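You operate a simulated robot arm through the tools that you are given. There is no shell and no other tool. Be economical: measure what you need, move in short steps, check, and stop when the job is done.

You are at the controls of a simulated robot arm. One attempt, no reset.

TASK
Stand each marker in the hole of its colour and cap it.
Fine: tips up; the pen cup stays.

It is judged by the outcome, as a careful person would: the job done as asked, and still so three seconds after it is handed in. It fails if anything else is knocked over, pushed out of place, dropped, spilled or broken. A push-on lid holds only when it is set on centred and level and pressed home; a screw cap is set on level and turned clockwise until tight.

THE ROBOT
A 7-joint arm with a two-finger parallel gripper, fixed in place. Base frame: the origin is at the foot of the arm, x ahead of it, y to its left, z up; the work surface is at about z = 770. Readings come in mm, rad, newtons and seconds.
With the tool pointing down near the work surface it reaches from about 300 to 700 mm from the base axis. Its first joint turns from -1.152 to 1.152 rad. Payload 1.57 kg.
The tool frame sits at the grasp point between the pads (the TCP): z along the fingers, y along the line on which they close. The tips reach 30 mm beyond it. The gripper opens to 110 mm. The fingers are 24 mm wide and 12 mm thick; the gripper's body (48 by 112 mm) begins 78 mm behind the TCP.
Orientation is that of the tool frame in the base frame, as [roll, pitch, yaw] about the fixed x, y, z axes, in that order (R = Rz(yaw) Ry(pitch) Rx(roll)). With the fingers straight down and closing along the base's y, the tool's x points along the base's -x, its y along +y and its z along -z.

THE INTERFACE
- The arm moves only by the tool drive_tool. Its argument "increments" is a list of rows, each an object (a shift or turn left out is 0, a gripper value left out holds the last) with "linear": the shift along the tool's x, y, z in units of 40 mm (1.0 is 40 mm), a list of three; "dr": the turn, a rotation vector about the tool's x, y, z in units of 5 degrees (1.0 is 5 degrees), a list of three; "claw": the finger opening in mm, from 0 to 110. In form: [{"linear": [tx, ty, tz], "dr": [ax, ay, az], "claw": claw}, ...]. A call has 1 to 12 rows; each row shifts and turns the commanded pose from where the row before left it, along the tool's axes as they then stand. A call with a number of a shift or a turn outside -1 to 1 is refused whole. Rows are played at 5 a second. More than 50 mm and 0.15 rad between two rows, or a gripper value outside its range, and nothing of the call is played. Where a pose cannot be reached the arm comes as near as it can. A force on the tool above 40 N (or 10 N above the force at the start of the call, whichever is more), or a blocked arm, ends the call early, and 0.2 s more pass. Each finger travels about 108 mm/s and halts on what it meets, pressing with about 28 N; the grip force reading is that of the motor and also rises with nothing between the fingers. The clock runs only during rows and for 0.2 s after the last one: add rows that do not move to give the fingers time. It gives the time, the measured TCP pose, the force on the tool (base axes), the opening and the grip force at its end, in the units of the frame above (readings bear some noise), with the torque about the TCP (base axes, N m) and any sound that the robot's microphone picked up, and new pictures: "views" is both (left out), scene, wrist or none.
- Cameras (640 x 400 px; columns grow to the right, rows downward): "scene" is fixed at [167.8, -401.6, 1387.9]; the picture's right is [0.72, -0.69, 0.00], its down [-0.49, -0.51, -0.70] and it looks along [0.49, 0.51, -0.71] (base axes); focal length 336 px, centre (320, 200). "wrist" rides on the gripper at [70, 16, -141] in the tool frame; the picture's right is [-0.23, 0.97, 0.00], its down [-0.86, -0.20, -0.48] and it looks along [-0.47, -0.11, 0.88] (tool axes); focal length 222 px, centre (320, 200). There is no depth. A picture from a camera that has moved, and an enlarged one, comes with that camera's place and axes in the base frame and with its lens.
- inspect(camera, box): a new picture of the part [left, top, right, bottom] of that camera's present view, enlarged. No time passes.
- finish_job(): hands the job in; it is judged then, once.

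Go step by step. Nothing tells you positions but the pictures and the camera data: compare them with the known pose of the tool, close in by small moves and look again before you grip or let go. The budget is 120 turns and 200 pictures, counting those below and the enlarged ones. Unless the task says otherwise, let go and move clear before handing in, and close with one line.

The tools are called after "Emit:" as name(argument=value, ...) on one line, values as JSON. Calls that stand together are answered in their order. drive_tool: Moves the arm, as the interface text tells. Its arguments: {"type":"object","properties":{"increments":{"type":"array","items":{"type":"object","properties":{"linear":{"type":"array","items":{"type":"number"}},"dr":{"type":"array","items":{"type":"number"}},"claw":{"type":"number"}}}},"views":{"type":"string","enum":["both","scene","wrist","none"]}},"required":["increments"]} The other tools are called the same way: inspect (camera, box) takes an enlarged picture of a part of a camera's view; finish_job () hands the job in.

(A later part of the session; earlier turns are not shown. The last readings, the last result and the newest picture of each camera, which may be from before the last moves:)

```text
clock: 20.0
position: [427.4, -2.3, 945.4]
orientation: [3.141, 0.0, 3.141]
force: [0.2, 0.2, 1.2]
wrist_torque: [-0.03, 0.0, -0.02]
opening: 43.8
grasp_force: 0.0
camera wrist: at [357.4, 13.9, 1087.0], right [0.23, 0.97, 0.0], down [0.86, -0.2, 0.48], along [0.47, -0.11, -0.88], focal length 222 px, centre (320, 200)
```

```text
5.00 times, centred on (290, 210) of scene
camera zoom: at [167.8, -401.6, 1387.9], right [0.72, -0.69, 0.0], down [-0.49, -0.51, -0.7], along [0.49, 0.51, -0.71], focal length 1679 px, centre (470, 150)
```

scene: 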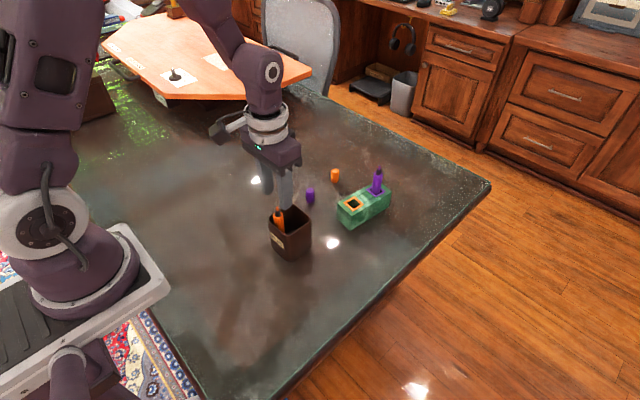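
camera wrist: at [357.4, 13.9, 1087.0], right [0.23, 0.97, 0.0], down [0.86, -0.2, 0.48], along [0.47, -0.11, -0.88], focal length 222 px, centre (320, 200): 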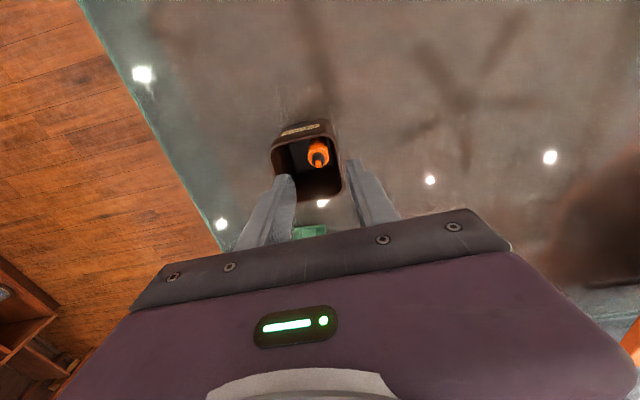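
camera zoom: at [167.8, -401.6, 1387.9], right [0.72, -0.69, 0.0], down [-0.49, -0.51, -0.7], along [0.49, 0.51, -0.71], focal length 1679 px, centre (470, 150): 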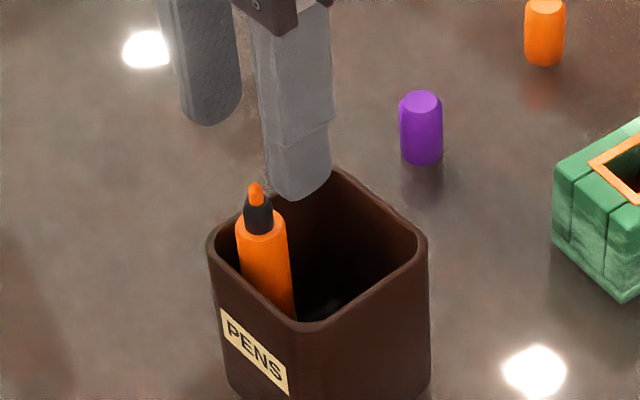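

The orange tip is at about (424, -4.5), the same height as purple was. I'll correct and descend to the same grip height.

Emit:
drive_tool(increments=[{"linear": [0.085, -0.055, 0.3]}, {"linear": [0, 0, 0.4]}, {"linear": [0, 0, 0.4]}, {"linear": [0, 0, 0.1]}, {}], views="none")

Emit:
inspect(camera="wrist", box=[260, 120, 400, 220])

Emit:
inspect(camera="scene", box=[250, 170, 330, 250])

```text
clock: 21.2
position: [425.2, -4.4, 896.9]
orientation: [-3.14, 0.001, -3.139]
force: [0.3, 0.2, -1.0]
wrist_torque: [-0.02, 0.02, -0.03]
opening: 44.0
grasp_force: 0.0
```

```text
4.00 times, centred on (330, 170) of wrist
camera zoom: at [354.3, 12.5, 1037.9], right [0.23, 0.97, 0.0], down [0.86, -0.2, 0.48], along [0.47, -0.11, -0.88], focal length 888 px, centre (280, 320)
```

zoom: 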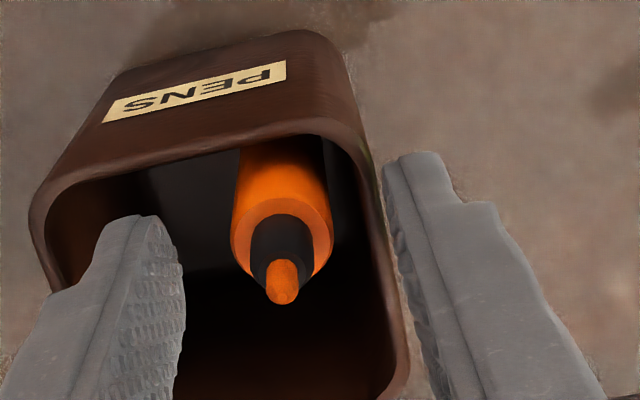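

```text
5.00 times, centred on (290, 210) of scene
camera zoom: at [167.8, -401.6, 1387.9], right [0.72, -0.69, 0.0], down [-0.49, -0.51, -0.7], along [0.49, 0.51, -0.71], focal length 1679 px, centre (470, 150)
```

zoom: 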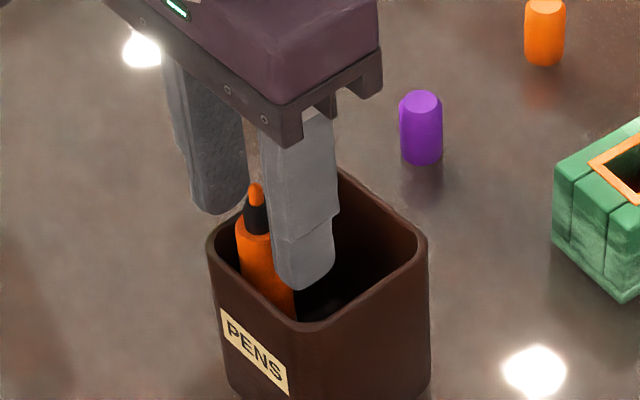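

It's centred the same way purple was, so I'll close and lift.

Emit:
drive_tool(increments=[{"claw": 12}, {}, {}, {}], views="none")

Emit:
drive_tool(increments=[{"linear": [0, 0, -0.5]}, {"linear": [0, 0, -0.8]}, {"linear": [0, 0, -0.8]}, {"linear": [0, 0, -0.8]}, {"linear": [0, 0, -0.8]}, {}])

Emit:
inspect(camera="scene", box=[230, 130, 350, 270])

Emit:
inspect(camera="wrist", box=[260, 120, 400, 220])

```text
clock: 22.2
position: [424.3, -4.2, 896.7]
orientation: [3.141, 0.0, 3.141]
force: [0.4, -0.2, -0.2]
wrist_torque: [0.0, 0.0, 0.0]
opening: 19.2
grasp_force: 28.1
```

```text
clock: 23.6
position: [422.8, -4.9, 1046.2]
orientation: [3.141, -0.002, 3.142]
force: [-0.1, 0.0, -0.2]
wrist_torque: [0.0, -0.05, -0.04]
opening: 19.0
grasp_force: 28.0
camera wrist: at [353.0, 11.7, 1187.9], right [0.23, 0.97, 0.0], down [0.86, -0.2, 0.48], along [0.47, -0.11, -0.88], focal length 222 px, centre (320, 200)
```

scene: 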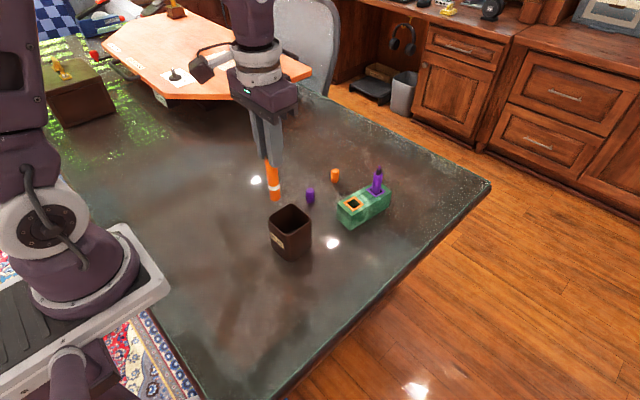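
wrist: 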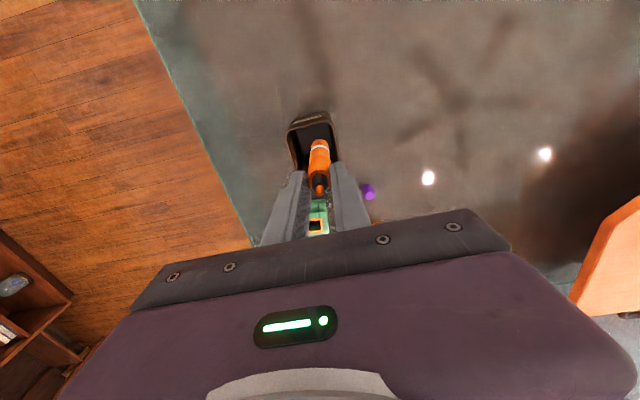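

```text
2.86 times, centred on (290, 200) of scene
camera zoom: at [167.8, -401.6, 1387.9], right [0.72, -0.69, 0.0], down [-0.49, -0.51, -0.7], along [0.49, 0.51, -0.71], focal length 959 px, centre (406, 200)
```

zoom: 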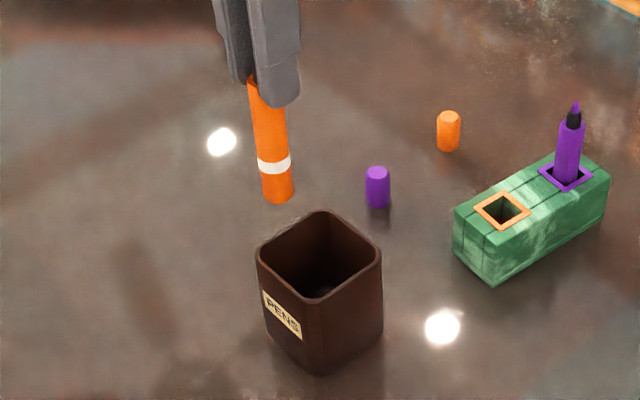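

```text
4.00 times, centred on (330, 170) of wrist
camera zoom: at [353.0, 11.7, 1187.9], right [0.23, 0.97, 0.0], down [0.86, -0.2, 0.48], along [0.47, -0.11, -0.88], focal length 888 px, centre (280, 320)
```

zoom: 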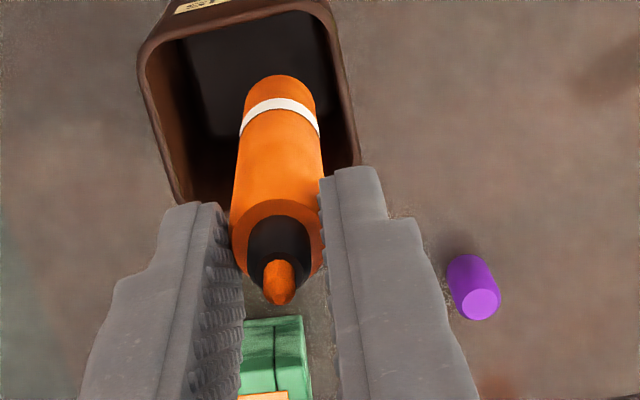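

Same grip geometry as purple. I'll carry it over the orange hole at about (602, -59) and down to the check height.

Emit:
drive_tool(increments=[{"linear": [-0.9, -0.27, 0]}, {"linear": [-0.9, -0.27, 0]}, {"linear": [-0.9, -0.27, 0]}, {"linear": [-0.9, -0.27, 0]}, {"linear": [-0.88, -0.27, 0.2]}, {"linear": [0, 0, 0.6]}, {"linear": [0, 0, 0.7]}, {"linear": [0, 0, 0.6]}, {}, {}], views="none")

Emit:
inspect(camera="scene", box=[335, 175, 375, 215])

Emit:
inspect(camera="wrist", box=[295, 115, 345, 165])

```text
clock: 25.8
position: [603.5, -59.6, 961.4]
orientation: [3.141, 0.001, 3.141]
force: [0.1, -0.1, -0.6]
wrist_torque: [0.04, 0.04, -0.01]
opening: 19.2
grasp_force: 27.3
```

```text
10.00 times, centred on (355, 195) of scene
camera zoom: at [167.8, -401.6, 1387.9], right [0.72, -0.69, 0.0], down [-0.49, -0.51, -0.7], along [0.49, 0.51, -0.71], focal length 3358 px, centre (-30, 250)
```

zoom: 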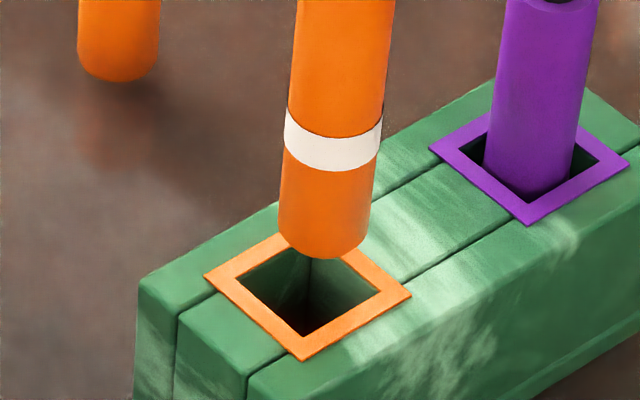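

```text
8.00 times, centred on (320, 140) of wrist
camera zoom: at [533.1, -42.4, 1103.3], right [0.23, 0.97, 0.0], down [0.86, -0.2, 0.48], along [0.47, -0.11, -0.88], focal length 1777 px, centre (320, 680)
```

zoom: 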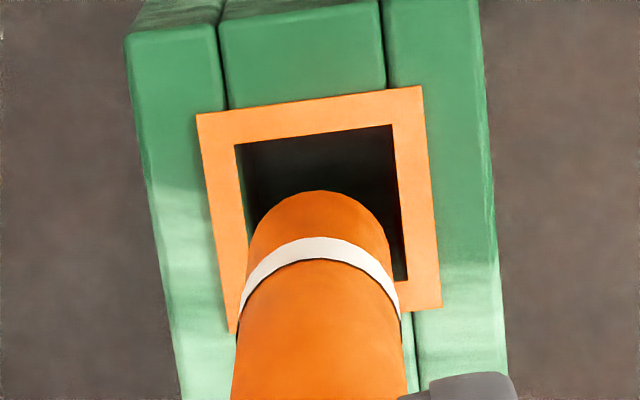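

Both views call for about -3 mm in x and +0.8 mm in y. I'll apply that, lower 10 mm and recheck.

Emit:
drive_tool(increments=[{"linear": [0.075, 0.02, 0]}, {"linear": [0, 0, 0.25]}, {}], views="none")

Emit:
inspect(camera="scene", box=[335, 175, 375, 215])

Emit:
inspect(camera="wrist", box=[295, 115, 345, 165])

```text
clock: 26.6
position: [600.5, -58.4, 950.9]
orientation: [-3.14, 0.0, 3.141]
force: [0.3, -0.7, 0.2]
wrist_torque: [0.0, 0.01, 0.02]
opening: 19.1
grasp_force: 28.4
```

```text
10.00 times, centred on (355, 195) of scene
camera zoom: at [167.8, -401.6, 1387.9], right [0.72, -0.69, 0.0], down [-0.49, -0.51, -0.7], along [0.49, 0.51, -0.71], focal length 3358 px, centre (-30, 250)
```

zoom: 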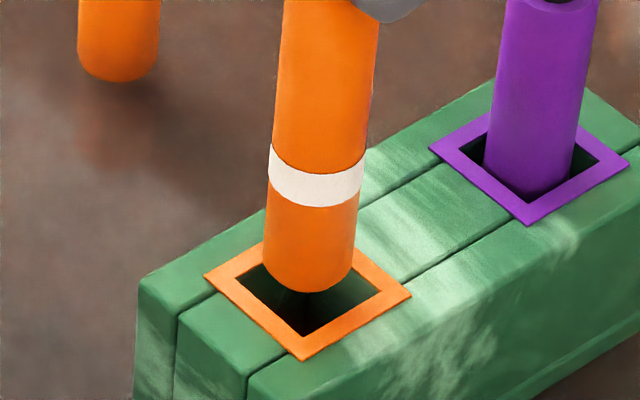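

```text
8.00 times, centred on (320, 140) of wrist
camera zoom: at [530.6, -40.7, 1092.6], right [0.23, 0.97, 0.0], down [0.85, -0.2, 0.48], along [0.47, -0.11, -0.88], focal length 1777 px, centre (320, 680)
```

zoom: 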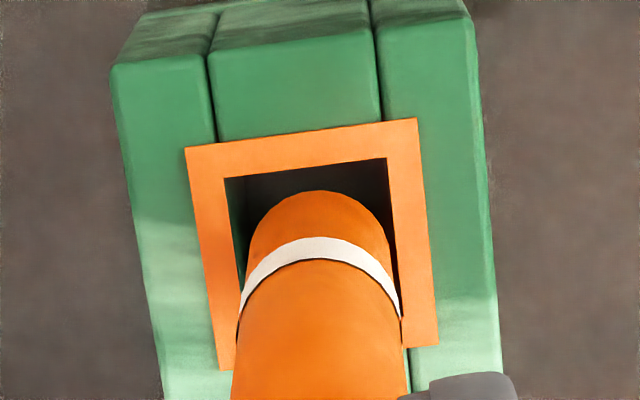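

Centred. I'll lower it into the hole.

Emit:
drive_tool(increments=[{"linear": [0, -0.015, 0.25]}, {"linear": [0, 0, 0.25]}, {"linear": [0, 0, 0.25]}, {"linear": [0, 0, 0.25]}, {"linear": [0, 0, 0.15]}, {}], views="none")

Emit:
drive_tool(increments=[{"linear": [0, 0, 0.06]}, {}], views="none")

Emit:
drive_tool(increments=[{"linear": [0, 0, 0.04]}, {}], views="scene")

Emit:
inspect(camera="scene", box=[320, 130, 410, 220])

```text
clock: 28.0
position: [600.5, -59.6, 904.7]
orientation: [3.141, 0.0, -3.14]
force: [0.1, 0.5, -0.4]
wrist_torque: [0.0, 0.0, -0.02]
opening: 19.0
grasp_force: 27.3
```

```text
clock: 28.6
position: [600.5, -58.5, 903.1]
orientation: [-3.141, 0.001, -3.141]
force: [0.7, -0.6, -0.8]
wrist_torque: [0.0, 0.01, -0.04]
opening: 19.0
grasp_force: 27.3
```

```text
clock: 29.2
position: [600.5, -57.7, 900.5]
orientation: [-3.141, 0.0, -3.141]
force: [0.6, 1.2, -0.7]
wrist_torque: [-0.02, -0.01, 0.0]
opening: 19.0
grasp_force: 27.8
```

scene: 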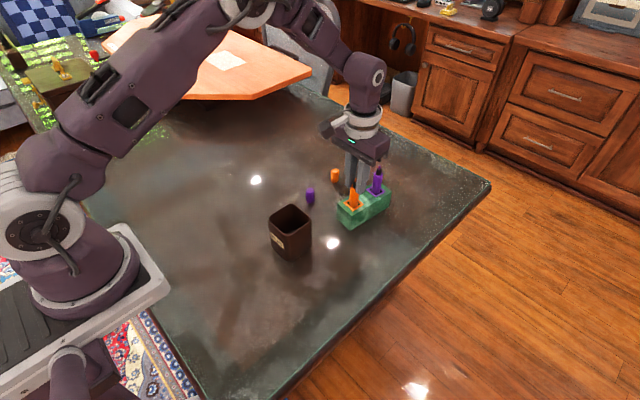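

```text
4.44 times, centred on (365, 175) of scene
camera zoom: at [167.8, -401.6, 1387.9], right [0.72, -0.69, 0.0], down [-0.49, -0.51, -0.7], along [0.49, 0.51, -0.71], focal length 1492 px, centre (120, 311)
```

zoom: 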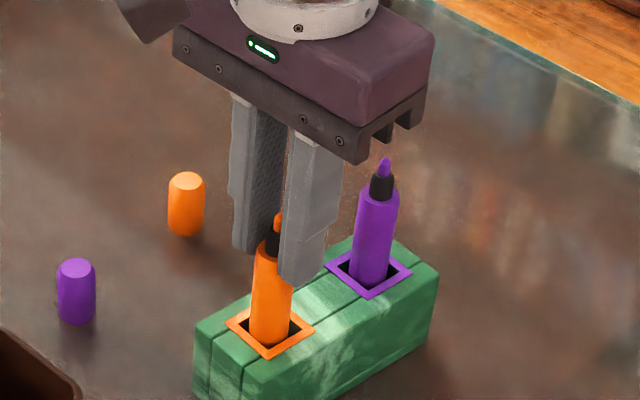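

Another 2 mm should reach the floor. After that I'll release and rise.

Emit:
drive_tool(increments=[{"linear": [0, 0, 0.05]}, {}], views="none")

Emit:
drive_tool(increments=[{"claw": 50}, {}, {}, {"linear": [0, 0, -0.5]}, {"linear": [0, 0, -0.8]}, {"linear": [0, 0, -0.8]}, {"linear": [0.8, 0.5, -0.5]}, {}])

Emit:
inspect(camera="scene", box=[290, 130, 410, 230])

Emit:
inspect(camera="wrist", box=[280, 100, 420, 220])

```text
clock: 29.8
position: [600.8, -59.0, 898.9]
orientation: [-3.141, 0.001, 3.142]
force: [-3.0, 1.0, 12.0]
wrist_torque: [0.05, 0.37, 0.0]
opening: 18.9
grasp_force: 28.1
```

```text
clock: 31.6
position: [570.2, -37.4, 1003.3]
orientation: [-3.141, 0.0, 3.141]
force: [0.7, 0.1, 0.5]
wrist_torque: [0.02, -0.01, -0.04]
opening: 49.8
grasp_force: 0.1
camera wrist: at [499.6, -20.6, 1145.3], right [0.23, 0.97, 0.0], down [0.85, -0.2, 0.48], along [0.47, -0.11, -0.88], focal length 222 px, centre (320, 200)
```

scene: 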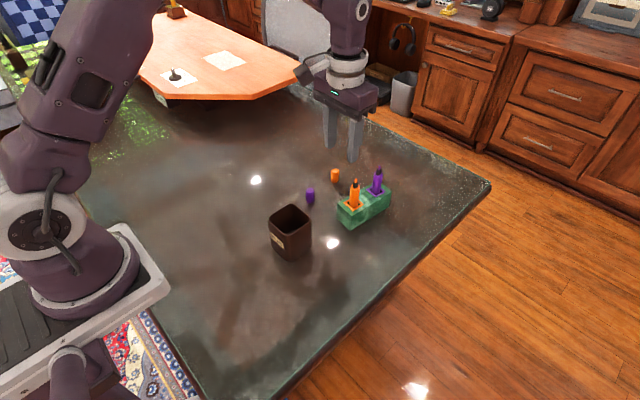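
wrist: 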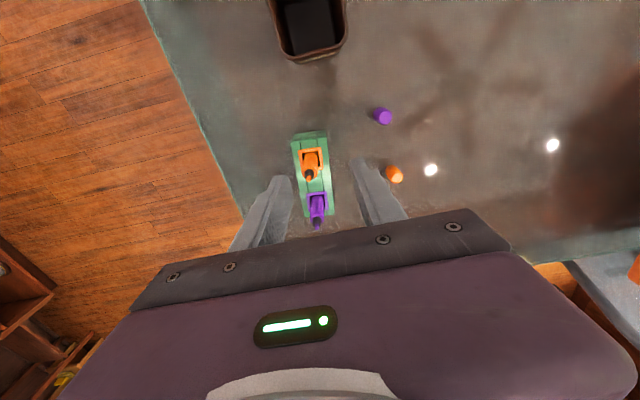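

```text
4.00 times, centred on (350, 180) of scene
camera zoom: at [167.8, -401.6, 1387.9], right [0.72, -0.69, 0.0], down [-0.49, -0.51, -0.7], along [0.49, 0.51, -0.71], focal length 1343 px, centre (200, 280)
```

zoom: 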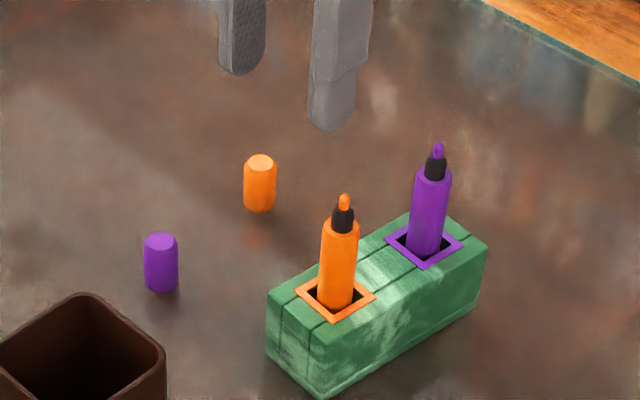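

```text
3.33 times, centred on (350, 160) of wrist
camera zoom: at [499.6, -20.6, 1145.3], right [0.23, 0.97, 0.0], down [0.85, -0.2, 0.48], along [0.47, -0.11, -0.88], focal length 740 px, centre (220, 333)
```

zoom: 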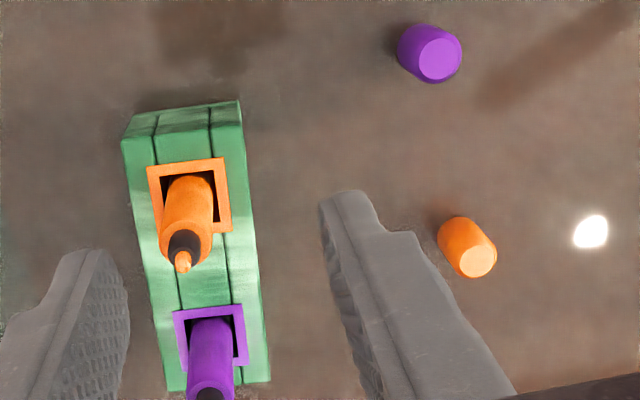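

Both markers are standing tips up in their own holes. Now for the caps: purple is near (571, 60), about 36 mm tall. I'll hover over it.

Emit:
drive_tool(increments=[{"linear": [0, 0.8, 0.2], "claw": 44}, {"linear": [0, 0.8, 0.4]}, {"linear": [0, 0.83, 0.6]}, {"linear": [0, 0, 0.8]}, {"linear": [0, 0, 0.8]}, {"linear": [0, 0, 0.5]}, {}, {}], views="none")

Emit:
inspect(camera="scene", box=[280, 150, 360, 230])

Emit:
inspect(camera="wrist", box=[260, 120, 400, 220])

```text
clock: 33.4
position: [568.4, 58.2, 871.5]
orientation: [3.14, 0.0, 3.141]
force: [-0.2, -0.1, 0.4]
wrist_torque: [-0.01, -0.02, 0.03]
opening: 43.9
grasp_force: 0.0
```

```text
5.00 times, centred on (320, 190) of scene
camera zoom: at [167.8, -401.6, 1387.9], right [0.72, -0.69, 0.0], down [-0.49, -0.51, -0.7], along [0.49, 0.51, -0.71], focal length 1679 px, centre (320, 250)
```

zoom: 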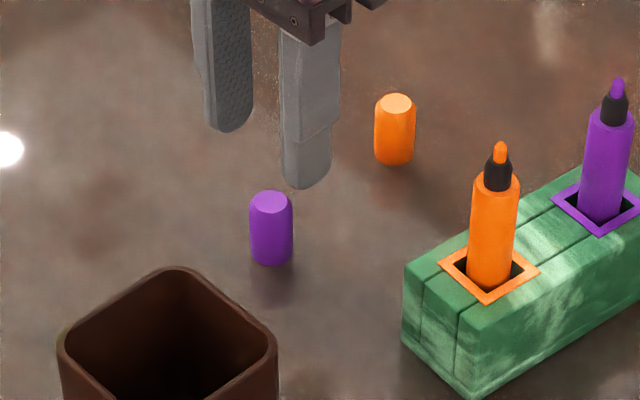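

```text
4.00 times, centred on (330, 170) of wrist
camera zoom: at [497.6, 75.8, 1012.7], right [0.23, 0.97, 0.0], down [0.86, -0.2, 0.48], along [0.47, -0.11, -0.88], focal length 888 px, centre (280, 320)
```

zoom: 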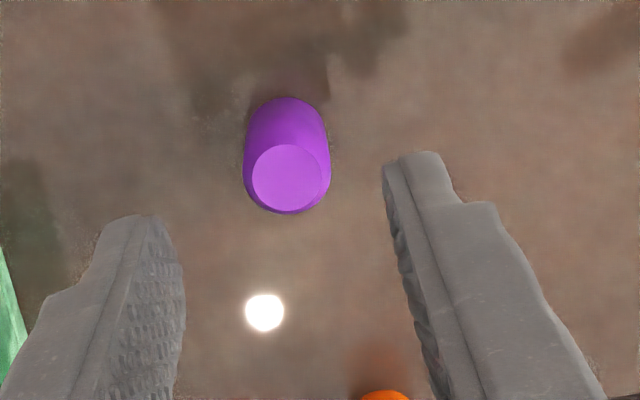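

The cap top is at about (569.5, 60.5, 806). I'll descend so the fingertips reach about z 781, then check.

Emit:
drive_tool(increments=[{"linear": [-0.03, 0.045, 0.5]}, {"linear": [0, 0, 0.5]}, {"linear": [0, 0, 0.5]}, {}], views="none")

Emit:
inspect(camera="wrist", box=[260, 120, 400, 220])

Emit:
inspect(camera="scene", box=[280, 150, 360, 230])

```text
clock: 34.4
position: [569.9, 59.0, 810.6]
orientation: [-3.141, 0.0, -3.141]
force: [0.0, 0.0, -0.3]
wrist_torque: [0.03, 0.03, 0.04]
opening: 44.2
grasp_force: 0.0
```

```text
4.00 times, centred on (330, 170) of wrist
camera zoom: at [499.5, 76.8, 952.3], right [0.23, 0.97, 0.0], down [0.85, -0.2, 0.48], along [0.47, -0.11, -0.88], focal length 888 px, centre (280, 320)
```

zoom: 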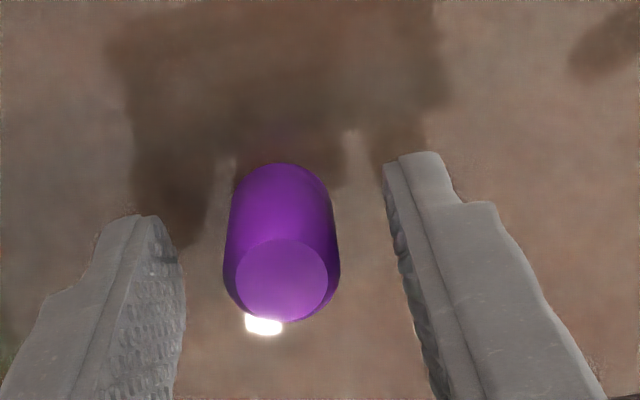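

```text
5.00 times, centred on (320, 190) of scene
camera zoom: at [167.8, -401.6, 1387.9], right [0.72, -0.69, 0.0], down [-0.49, -0.51, -0.7], along [0.49, 0.51, -0.71], focal length 1679 px, centre (320, 250)
```

zoom: 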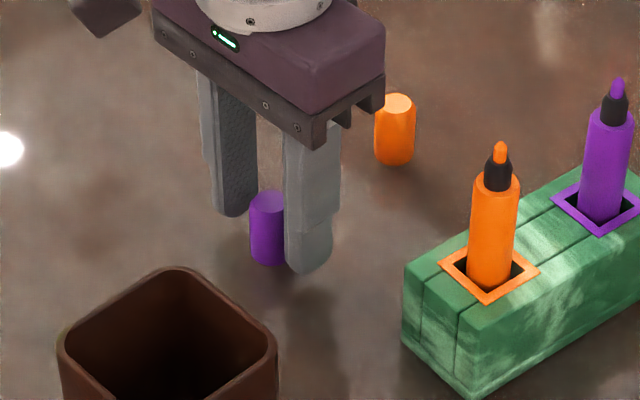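

The cap is centred between the pads. I'll close and lift.

Emit:
drive_tool(increments=[{"claw": 12}, {}, {}, {}], views="none")

Emit:
drive_tool(increments=[{"linear": [0, 0, -0.5]}, {"linear": [0, 0, -1]}, {"linear": [0, 0, -1]}, {"linear": [0, 0, -1]}, {}])

Emit:
inspect(camera="wrist", box=[260, 120, 400, 220])

Emit:
inspect(camera="scene", box=[290, 90, 370, 190])

```text
clock: 35.4
position: [571.5, 59.9, 812.0]
orientation: [-3.141, -0.001, -3.142]
force: [-0.3, 0.3, 0.3]
wrist_torque: [-0.03, 0.0, 0.0]
opening: 19.8
grasp_force: 28.2
```

```text
clock: 36.6
position: [570.2, 58.7, 950.6]
orientation: [-3.141, 0.0, -3.141]
force: [0.2, -0.4, -0.3]
wrist_torque: [0.0, 0.0, 0.0]
opening: 19.8
grasp_force: 29.1
camera wrist: at [499.7, 75.6, 1092.1], right [0.23, 0.97, 0.0], down [0.86, -0.2, 0.48], along [0.47, -0.11, -0.88], focal length 222 px, centre (320, 200)
```

scene: 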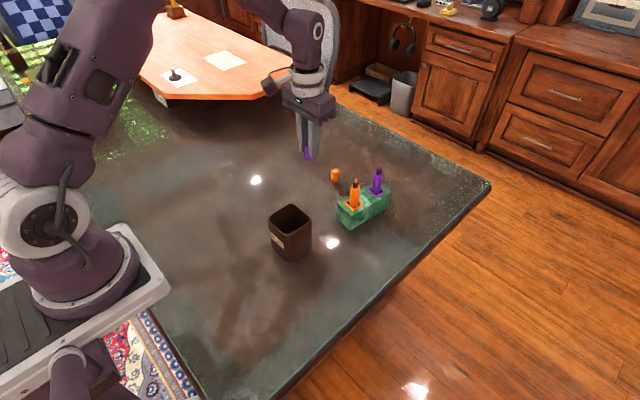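
wrist: 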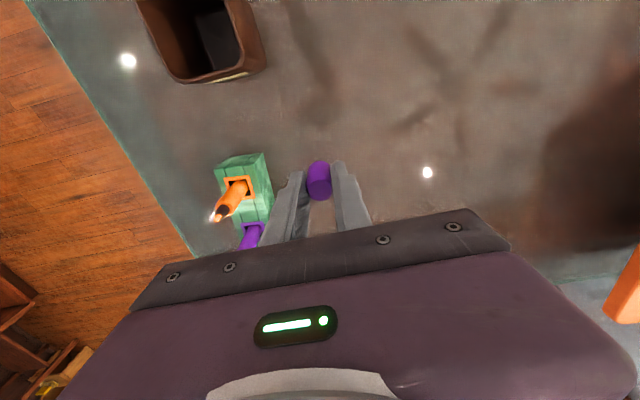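

```text
4.00 times, centred on (330, 170) of wrist
camera zoom: at [499.7, 75.6, 1092.1], right [0.23, 0.97, 0.0], down [0.86, -0.2, 0.48], along [0.47, -0.11, -0.88], focal length 888 px, centre (280, 320)
```

zoom: 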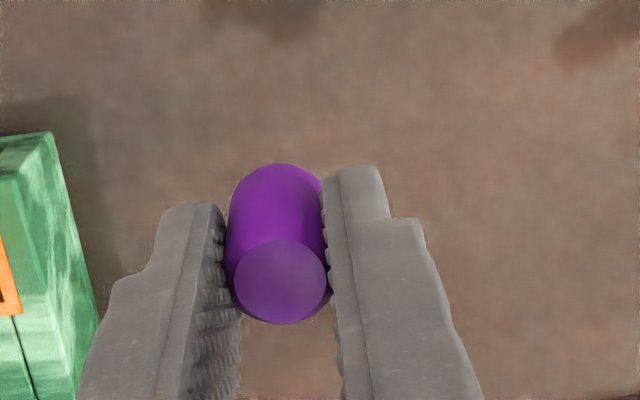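

```text
4.00 times, centred on (330, 140) of scene
camera zoom: at [167.8, -401.6, 1387.9], right [0.72, -0.69, 0.0], down [-0.49, -0.51, -0.7], along [0.49, 0.51, -0.71], focal length 1343 px, centre (280, 440)
```

zoom: 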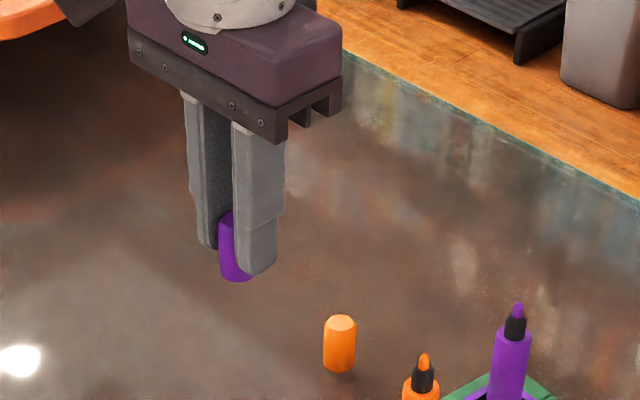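

The purple cap is held level, its bottom 41 mm below the TCP. I'll carry it above the purple marker with clearance.

Emit:
drive_tool(increments=[{"linear": [-0.8, 0, -0.4]}, {"linear": [-0.9, -0.2, -0.1]}, {"linear": [-0.84, -0.8, 0]}, {"linear": [0, -0.9, 0]}, {"linear": [0, -0.9, 0]}, {"linear": [0, -0.3, 0]}, {}, {}])

Emit:
inspect(camera="wrist", box=[270, 110, 370, 210])

Emit:
inspect(camera="scene", box=[345, 110, 415, 200])

```text
clock: 38.4
position: [668.8, -62.8, 970.3]
orientation: [3.141, -0.001, -3.141]
force: [0.3, -0.4, 0.2]
wrist_torque: [0.02, 0.03, 0.02]
opening: 20.0
grasp_force: 28.1
camera wrist: at [599.7, -46.2, 1112.2], right [0.23, 0.97, 0.0], down [0.86, -0.2, 0.48], along [0.47, -0.11, -0.88], focal length 222 px, centre (320, 200)
```

scene: 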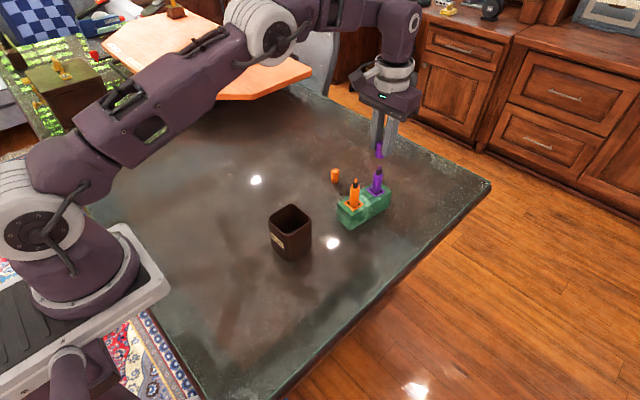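
wrist: 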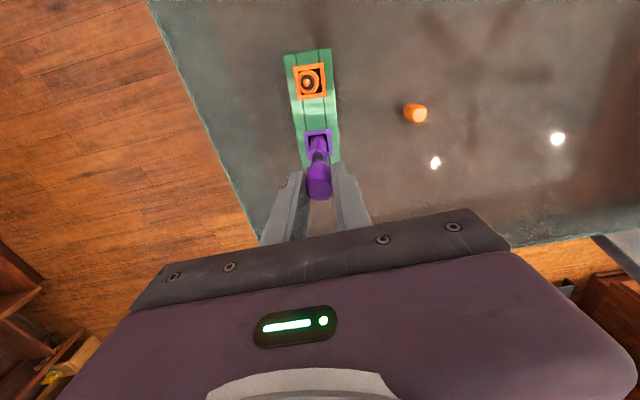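

```text
4.00 times, centred on (320, 160) of wrist
camera zoom: at [599.7, -46.2, 1112.2], right [0.23, 0.97, 0.0], down [0.86, -0.2, 0.48], along [0.47, -0.11, -0.88], focal length 888 px, centre (320, 360)
```

zoom: 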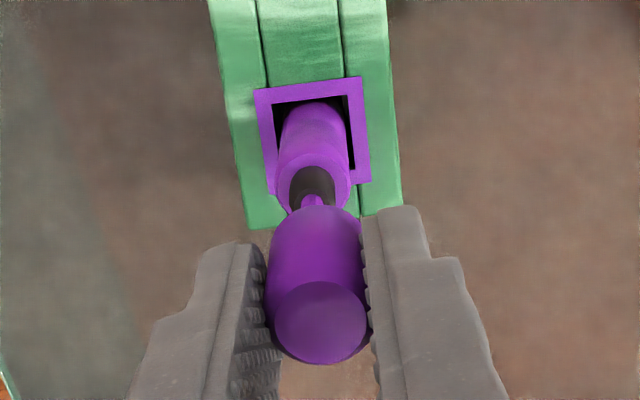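

```text
4.44 times, centred on (380, 155) of scene
camera zoom: at [167.8, -401.6, 1387.9], right [0.72, -0.69, 0.0], down [-0.49, -0.51, -0.7], along [0.49, 0.51, -0.71], focal length 1492 px, centre (53, 400)
```

zoom: 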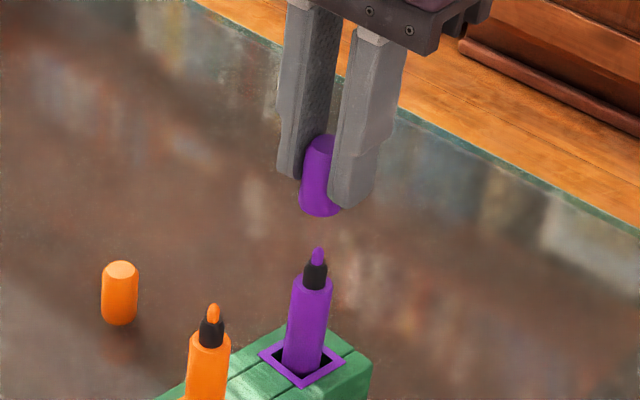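

The cap needs about +1.3 mm in x and -1.5 mm in y. I'll correct, descend until its rim is just above the tip, and recheck.

Emit:
drive_tool(increments=[{"linear": [-0.033, -0.037, 0.3]}, {"linear": [0, 0, 0.3]}, {}], views="none")

Emit:
inspect(camera="wrist", box=[295, 120, 345, 170])

Emit:
inspect(camera="scene", box=[360, 145, 400, 185])

```text
clock: 39.2
position: [672.4, -65.9, 948.0]
orientation: [3.14, -0.001, 3.141]
force: [0.0, -0.4, 0.1]
wrist_torque: [0.0, 0.0, 0.01]
opening: 19.9
grasp_force: 28.0
```

```text
8.00 times, centred on (320, 145) of wrist
camera zoom: at [601.9, -48.1, 1088.5], right [0.23, 0.97, 0.0], down [0.86, -0.2, 0.48], along [0.47, -0.11, -0.88], focal length 1777 px, centre (320, 640)
```

zoom: 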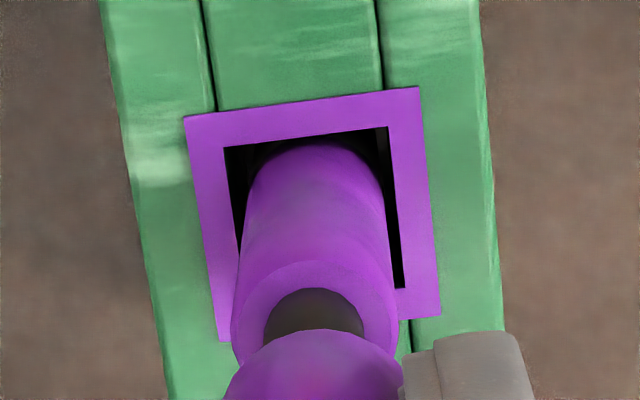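

```text
10.00 times, centred on (380, 165) of scene
camera zoom: at [167.8, -401.6, 1387.9], right [0.72, -0.69, 0.0], down [-0.49, -0.51, -0.7], along [0.49, 0.51, -0.71], focal length 3358 px, centre (-280, 550)
```

zoom: 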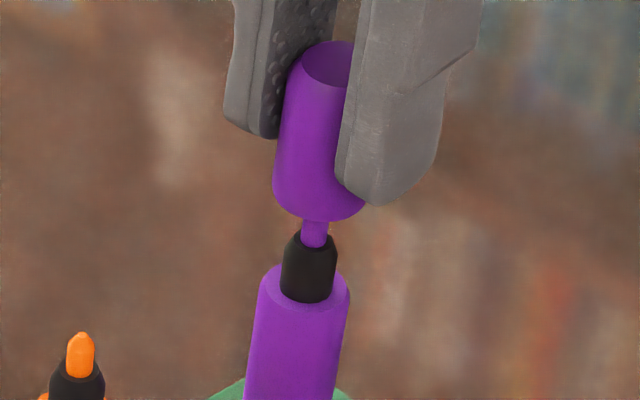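

It's aligned within about 0.5 mm in both views. I'll lower the cap onto the marker, watching the force.

Emit:
drive_tool(increments=[{"linear": [-0.008, 0, 0.25]}, {"linear": [0, 0, 0.25]}, {}], views="none")

Emit:
inspect(camera="scene", box=[360, 145, 400, 185])

Emit:
inspect(camera="wrist", box=[295, 130, 345, 180])

```text
clock: 40.0
position: [673.7, -65.5, 927.7]
orientation: [-3.141, 0.0, 3.14]
force: [-0.6, 0.4, 0.1]
wrist_torque: [0.02, 0.01, 0.01]
opening: 19.8
grasp_force: 28.1
```

```text
10.00 times, centred on (380, 165) of scene
camera zoom: at [167.8, -401.6, 1387.9], right [0.72, -0.69, 0.0], down [-0.49, -0.51, -0.7], along [0.49, 0.51, -0.71], focal length 3358 px, centre (-280, 550)
```

zoom: 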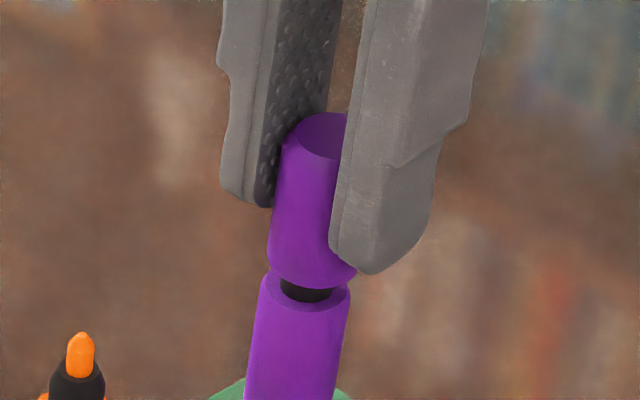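

```text
8.00 times, centred on (320, 155) of wrist
camera zoom: at [603.0, -48.7, 1068.5], right [0.23, 0.97, 0.0], down [0.85, -0.2, 0.48], along [0.47, -0.11, -0.88], focal length 1777 px, centre (320, 560)
```

zoom: 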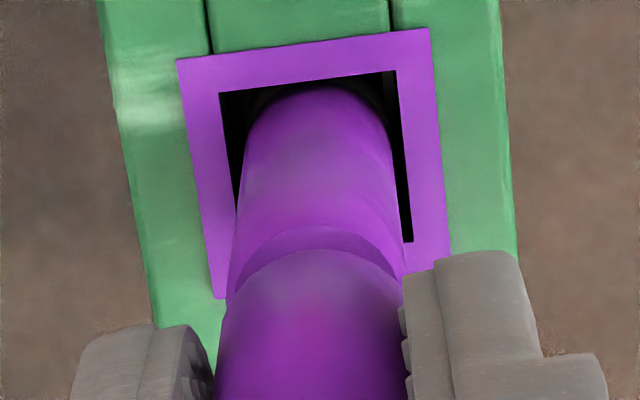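

The collar is entering the cap. I'll nudge +0.4 mm in y and continue down in small steps.

Emit:
drive_tool(increments=[{"linear": [0.004, 0.01, 0.1]}, {"linear": [0, 0, 0.05]}, {}], views="none")

Emit:
drive_tool(increments=[{"linear": [0, 0, 0.05]}, {}], views="none")

Emit:
drive_tool(increments=[{"linear": [0, 0, 0.05]}, {}], views="none")

Emit:
inspect(camera="scene", box=[360, 145, 400, 185])

```text
clock: 40.8
position: [673.2, -64.2, 920.6]
orientation: [3.14, 0.0, 3.141]
force: [0.9, 0.2, 1.0]
wrist_torque: [0.03, -0.03, 0.02]
opening: 20.2
grasp_force: 28.1
```

```text
clock: 41.4
position: [674.0, -65.6, 920.7]
orientation: [-3.141, 0.003, -3.141]
force: [-2.2, -0.4, 15.6]
wrist_torque: [-0.05, 0.38, -0.03]
opening: 19.7
grasp_force: 28.1
heard: snap
```

```text
clock: 42.0
position: [674.5, -65.4, 919.0]
orientation: [-3.14, 0.005, 3.141]
force: [-0.5, -2.2, 34.6]
wrist_torque: [-0.14, 0.03, 0.03]
opening: 19.7
grasp_force: 28.1
```

```text
10.00 times, centred on (380, 165) of scene
camera zoom: at [167.1, -401.6, 1388.0], right [0.72, -0.69, 0.0], down [-0.49, -0.51, -0.7], along [0.49, 0.51, -0.71], focal length 3358 px, centre (-280, 550)
```

zoom: 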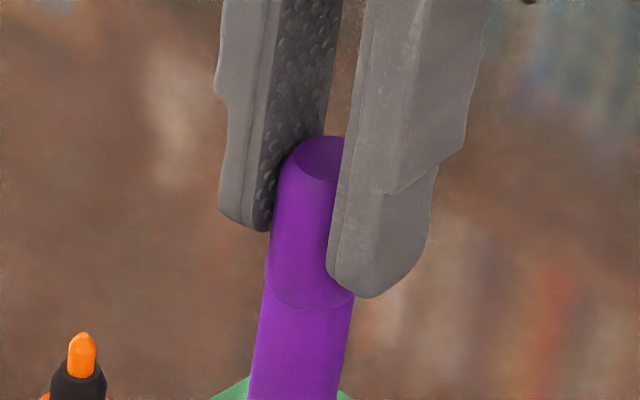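

A snap was heard and the cap is flush on the barrel. I'll unload, release and rise.

Emit:
drive_tool(increments=[{"linear": [0, 0, -0.06]}, {"claw": 50}, {}, {}, {"linear": [0, 0, -0.5]}, {"linear": [0, 0, -0.8]}, {"linear": [0, 0.5, -0.4]}, {"linear": [0, 0.9, 0]}, {}])

Emit:
inspect(camera="scene", box=[315, 120, 415, 220])

Emit:
inspect(camera="wrist", box=[240, 100, 400, 220])

```text
clock: 44.0
position: [672.2, -8.6, 988.5]
orientation: [-3.141, 0.001, -3.141]
force: [-0.4, 0.1, 0.7]
wrist_torque: [-0.01, -0.03, -0.04]
opening: 49.9
grasp_force: 0.1
camera wrist: at [601.6, 8.5, 1129.8], right [0.23, 0.97, 0.0], down [0.85, -0.2, 0.48], along [0.47, -0.11, -0.88], focal length 222 px, centre (320, 200)
```

scene: 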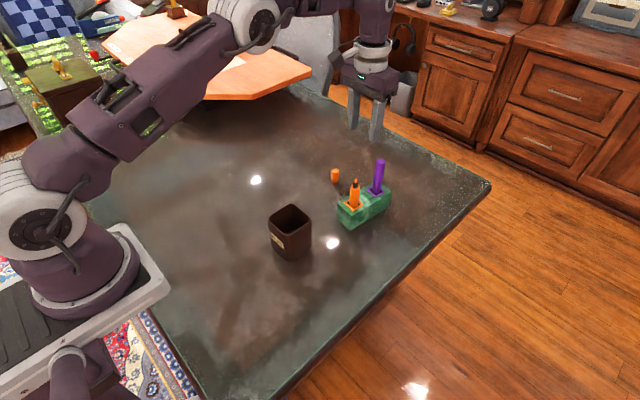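
wrist: 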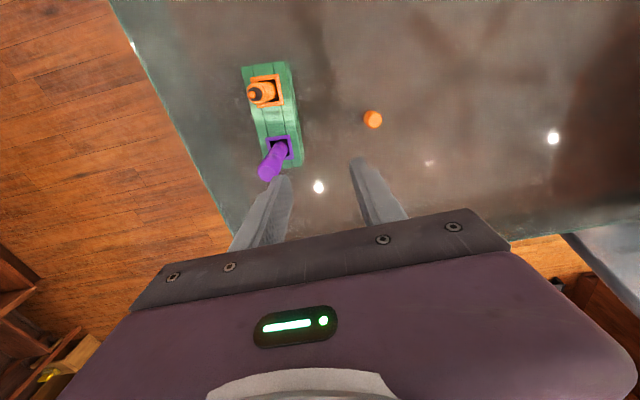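

```text
4.00 times, centred on (365, 170) of scene
camera zoom: at [167.8, -401.6, 1387.9], right [0.72, -0.69, 0.0], down [-0.49, -0.51, -0.7], along [0.49, 0.51, -0.71], focal length 1343 px, centre (140, 320)
```

zoom: 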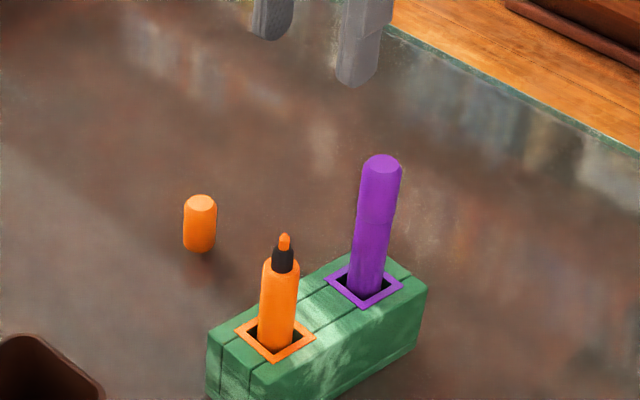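

```text
3.33 times, centred on (320, 160) of wrist
camera zoom: at [601.6, 8.5, 1129.8], right [0.23, 0.97, 0.0], down [0.85, -0.2, 0.48], along [0.47, -0.11, -0.88], focal length 740 px, centre (320, 333)
```

zoom: 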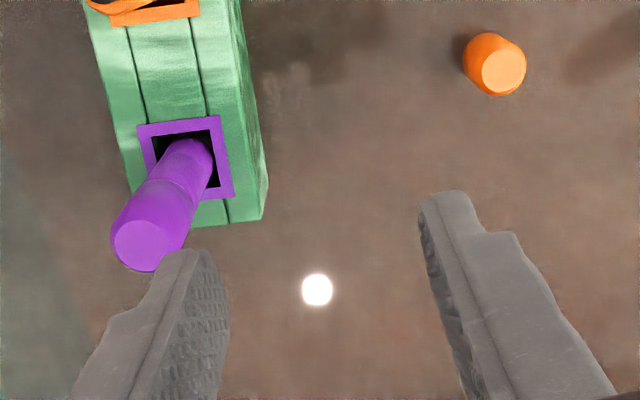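

Purple is capped. The orange cap is near (670, 70), so I'll hover above it.

Emit:
drive_tool(increments=[{"linear": [0.04, 0.9, 0], "claw": 44}, {"linear": [0, 0.9, 0.3]}, {"linear": [0, 0.16, 0.8]}, {"linear": [0, 0, 0.9]}, {"linear": [0, 0, 0.9]}, {}, {}], views="none")

Emit:
inspect(camera="wrist", box=[260, 120, 400, 220])

Emit:
inspect(camera="scene", box=[300, 120, 380, 200])

```text
clock: 45.6
position: [670.7, 68.3, 870.4]
orientation: [-3.141, 0.001, -3.139]
force: [-0.6, -0.5, -0.2]
wrist_torque: [0.02, 0.02, 0.02]
opening: 44.0
grasp_force: 0.0
```

```text
4.00 times, centred on (330, 170) of wrist
camera zoom: at [600.2, 86.2, 1012.1], right [0.23, 0.97, 0.0], down [0.86, -0.2, 0.48], along [0.47, -0.11, -0.88], focal length 888 px, centre (280, 320)
```

zoom: 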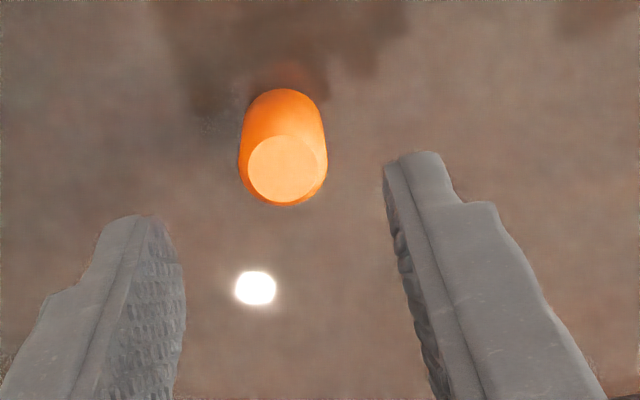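

```text
5.00 times, centred on (340, 160) of scene
camera zoom: at [167.8, -401.6, 1387.9], right [0.72, -0.69, 0.0], down [-0.49, -0.51, -0.7], along [0.49, 0.51, -0.71], focal length 1679 px, centre (220, 400)
```

zoom: 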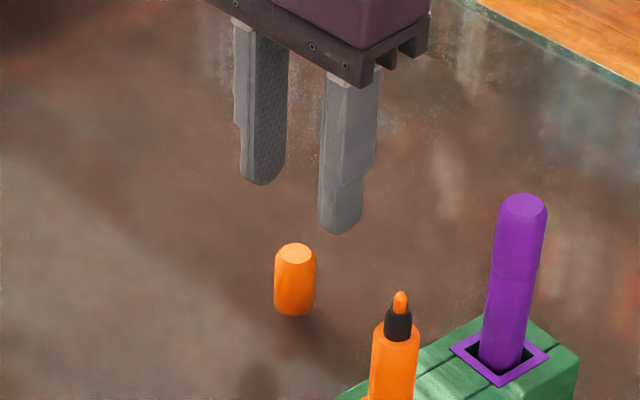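

The offset is small. I'll correct and descend the same way as for the purple cap.

Emit:
drive_tool(increments=[{"linear": [0.02, 0.03, 0.5]}, {"linear": [0, 0, 0.5]}, {"linear": [0, 0, 0.48]}, {}], views="none")

Emit:
inspect(camera="wrist", box=[260, 120, 400, 220])

```text
clock: 46.6
position: [671.8, 70.7, 812.5]
orientation: [-3.141, 0.001, 3.14]
force: [0.3, -0.6, -1.0]
wrist_torque: [-0.03, 0.0, 0.0]
opening: 43.9
grasp_force: 0.0
```

```text
4.00 times, centred on (330, 170) of wrist
camera zoom: at [600.9, 88.2, 954.6], right [0.23, 0.97, 0.0], down [0.86, -0.2, 0.48], along [0.47, -0.11, -0.88], focal length 888 px, centre (280, 320)
```

zoom: 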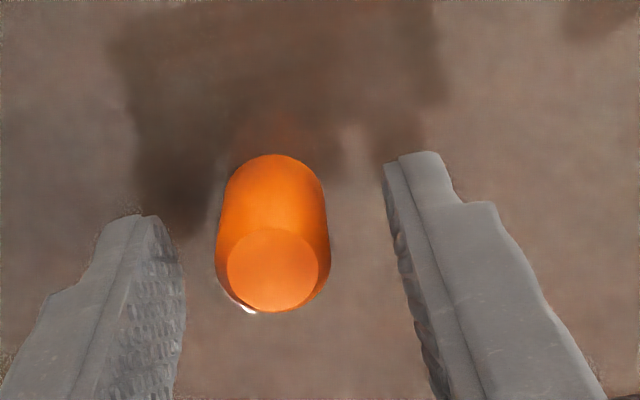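

I'll trim by -1 mm in x and -1.3 mm in y, then close and lift.

Emit:
drive_tool(increments=[{"linear": [0.025, -0.033, 0.02]}, {"claw": 12}, {}, {}, {}], views="none")

Emit:
drive_tool(increments=[{"linear": [0, 0, -0.5]}, {"linear": [0, 0, -1]}, {"linear": [0, 0, -1]}, {"linear": [0, 0, -1]}, {"linear": [0, 0, -0.5]}, {}])

Emit:
inspect(camera="wrist", box=[260, 120, 400, 220])

```text
clock: 47.8
position: [669.6, 70.0, 811.8]
orientation: [-3.141, 0.001, -3.141]
force: [0.4, 0.2, 1.2]
wrist_torque: [-0.02, -0.02, -0.02]
opening: 19.9
grasp_force: 27.8
```

```text
clock: 49.2
position: [670.5, 68.3, 971.2]
orientation: [-3.141, 0.0, -3.141]
force: [0.7, 0.6, -0.2]
wrist_torque: [-0.01, 0.02, -0.01]
opening: 19.8
grasp_force: 27.6
camera wrist: at [600.1, 86.4, 1111.9], right [0.23, 0.97, 0.0], down [0.86, -0.2, 0.48], along [0.47, -0.11, -0.88], focal length 222 px, centre (320, 200)
```

scene: 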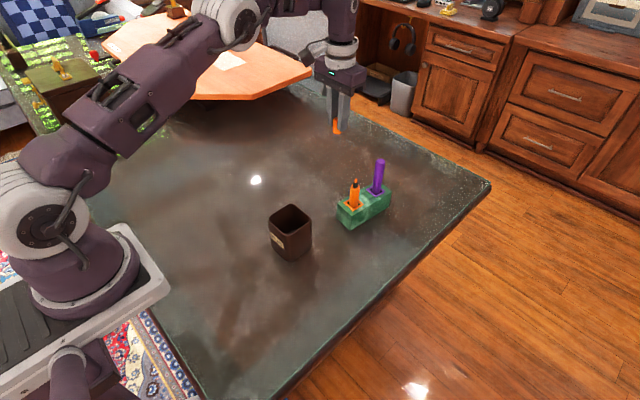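
wrist: 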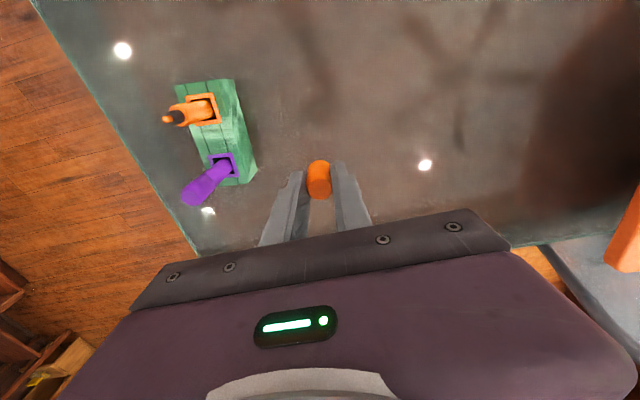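

```text
4.00 times, centred on (330, 170) of wrist
camera zoom: at [600.1, 86.4, 1111.9], right [0.23, 0.97, 0.0], down [0.86, -0.2, 0.48], along [0.47, -0.11, -0.88], focal length 888 px, centre (280, 320)
```

zoom: 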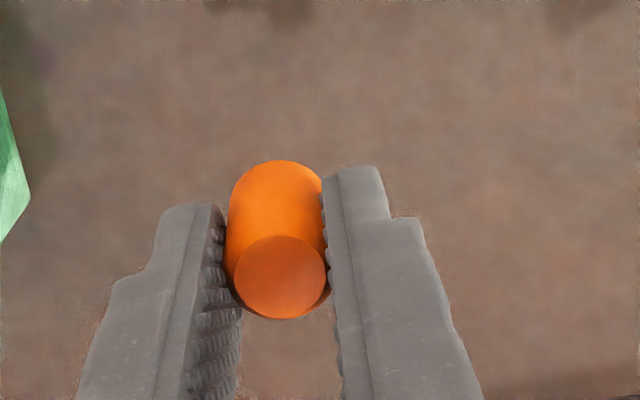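

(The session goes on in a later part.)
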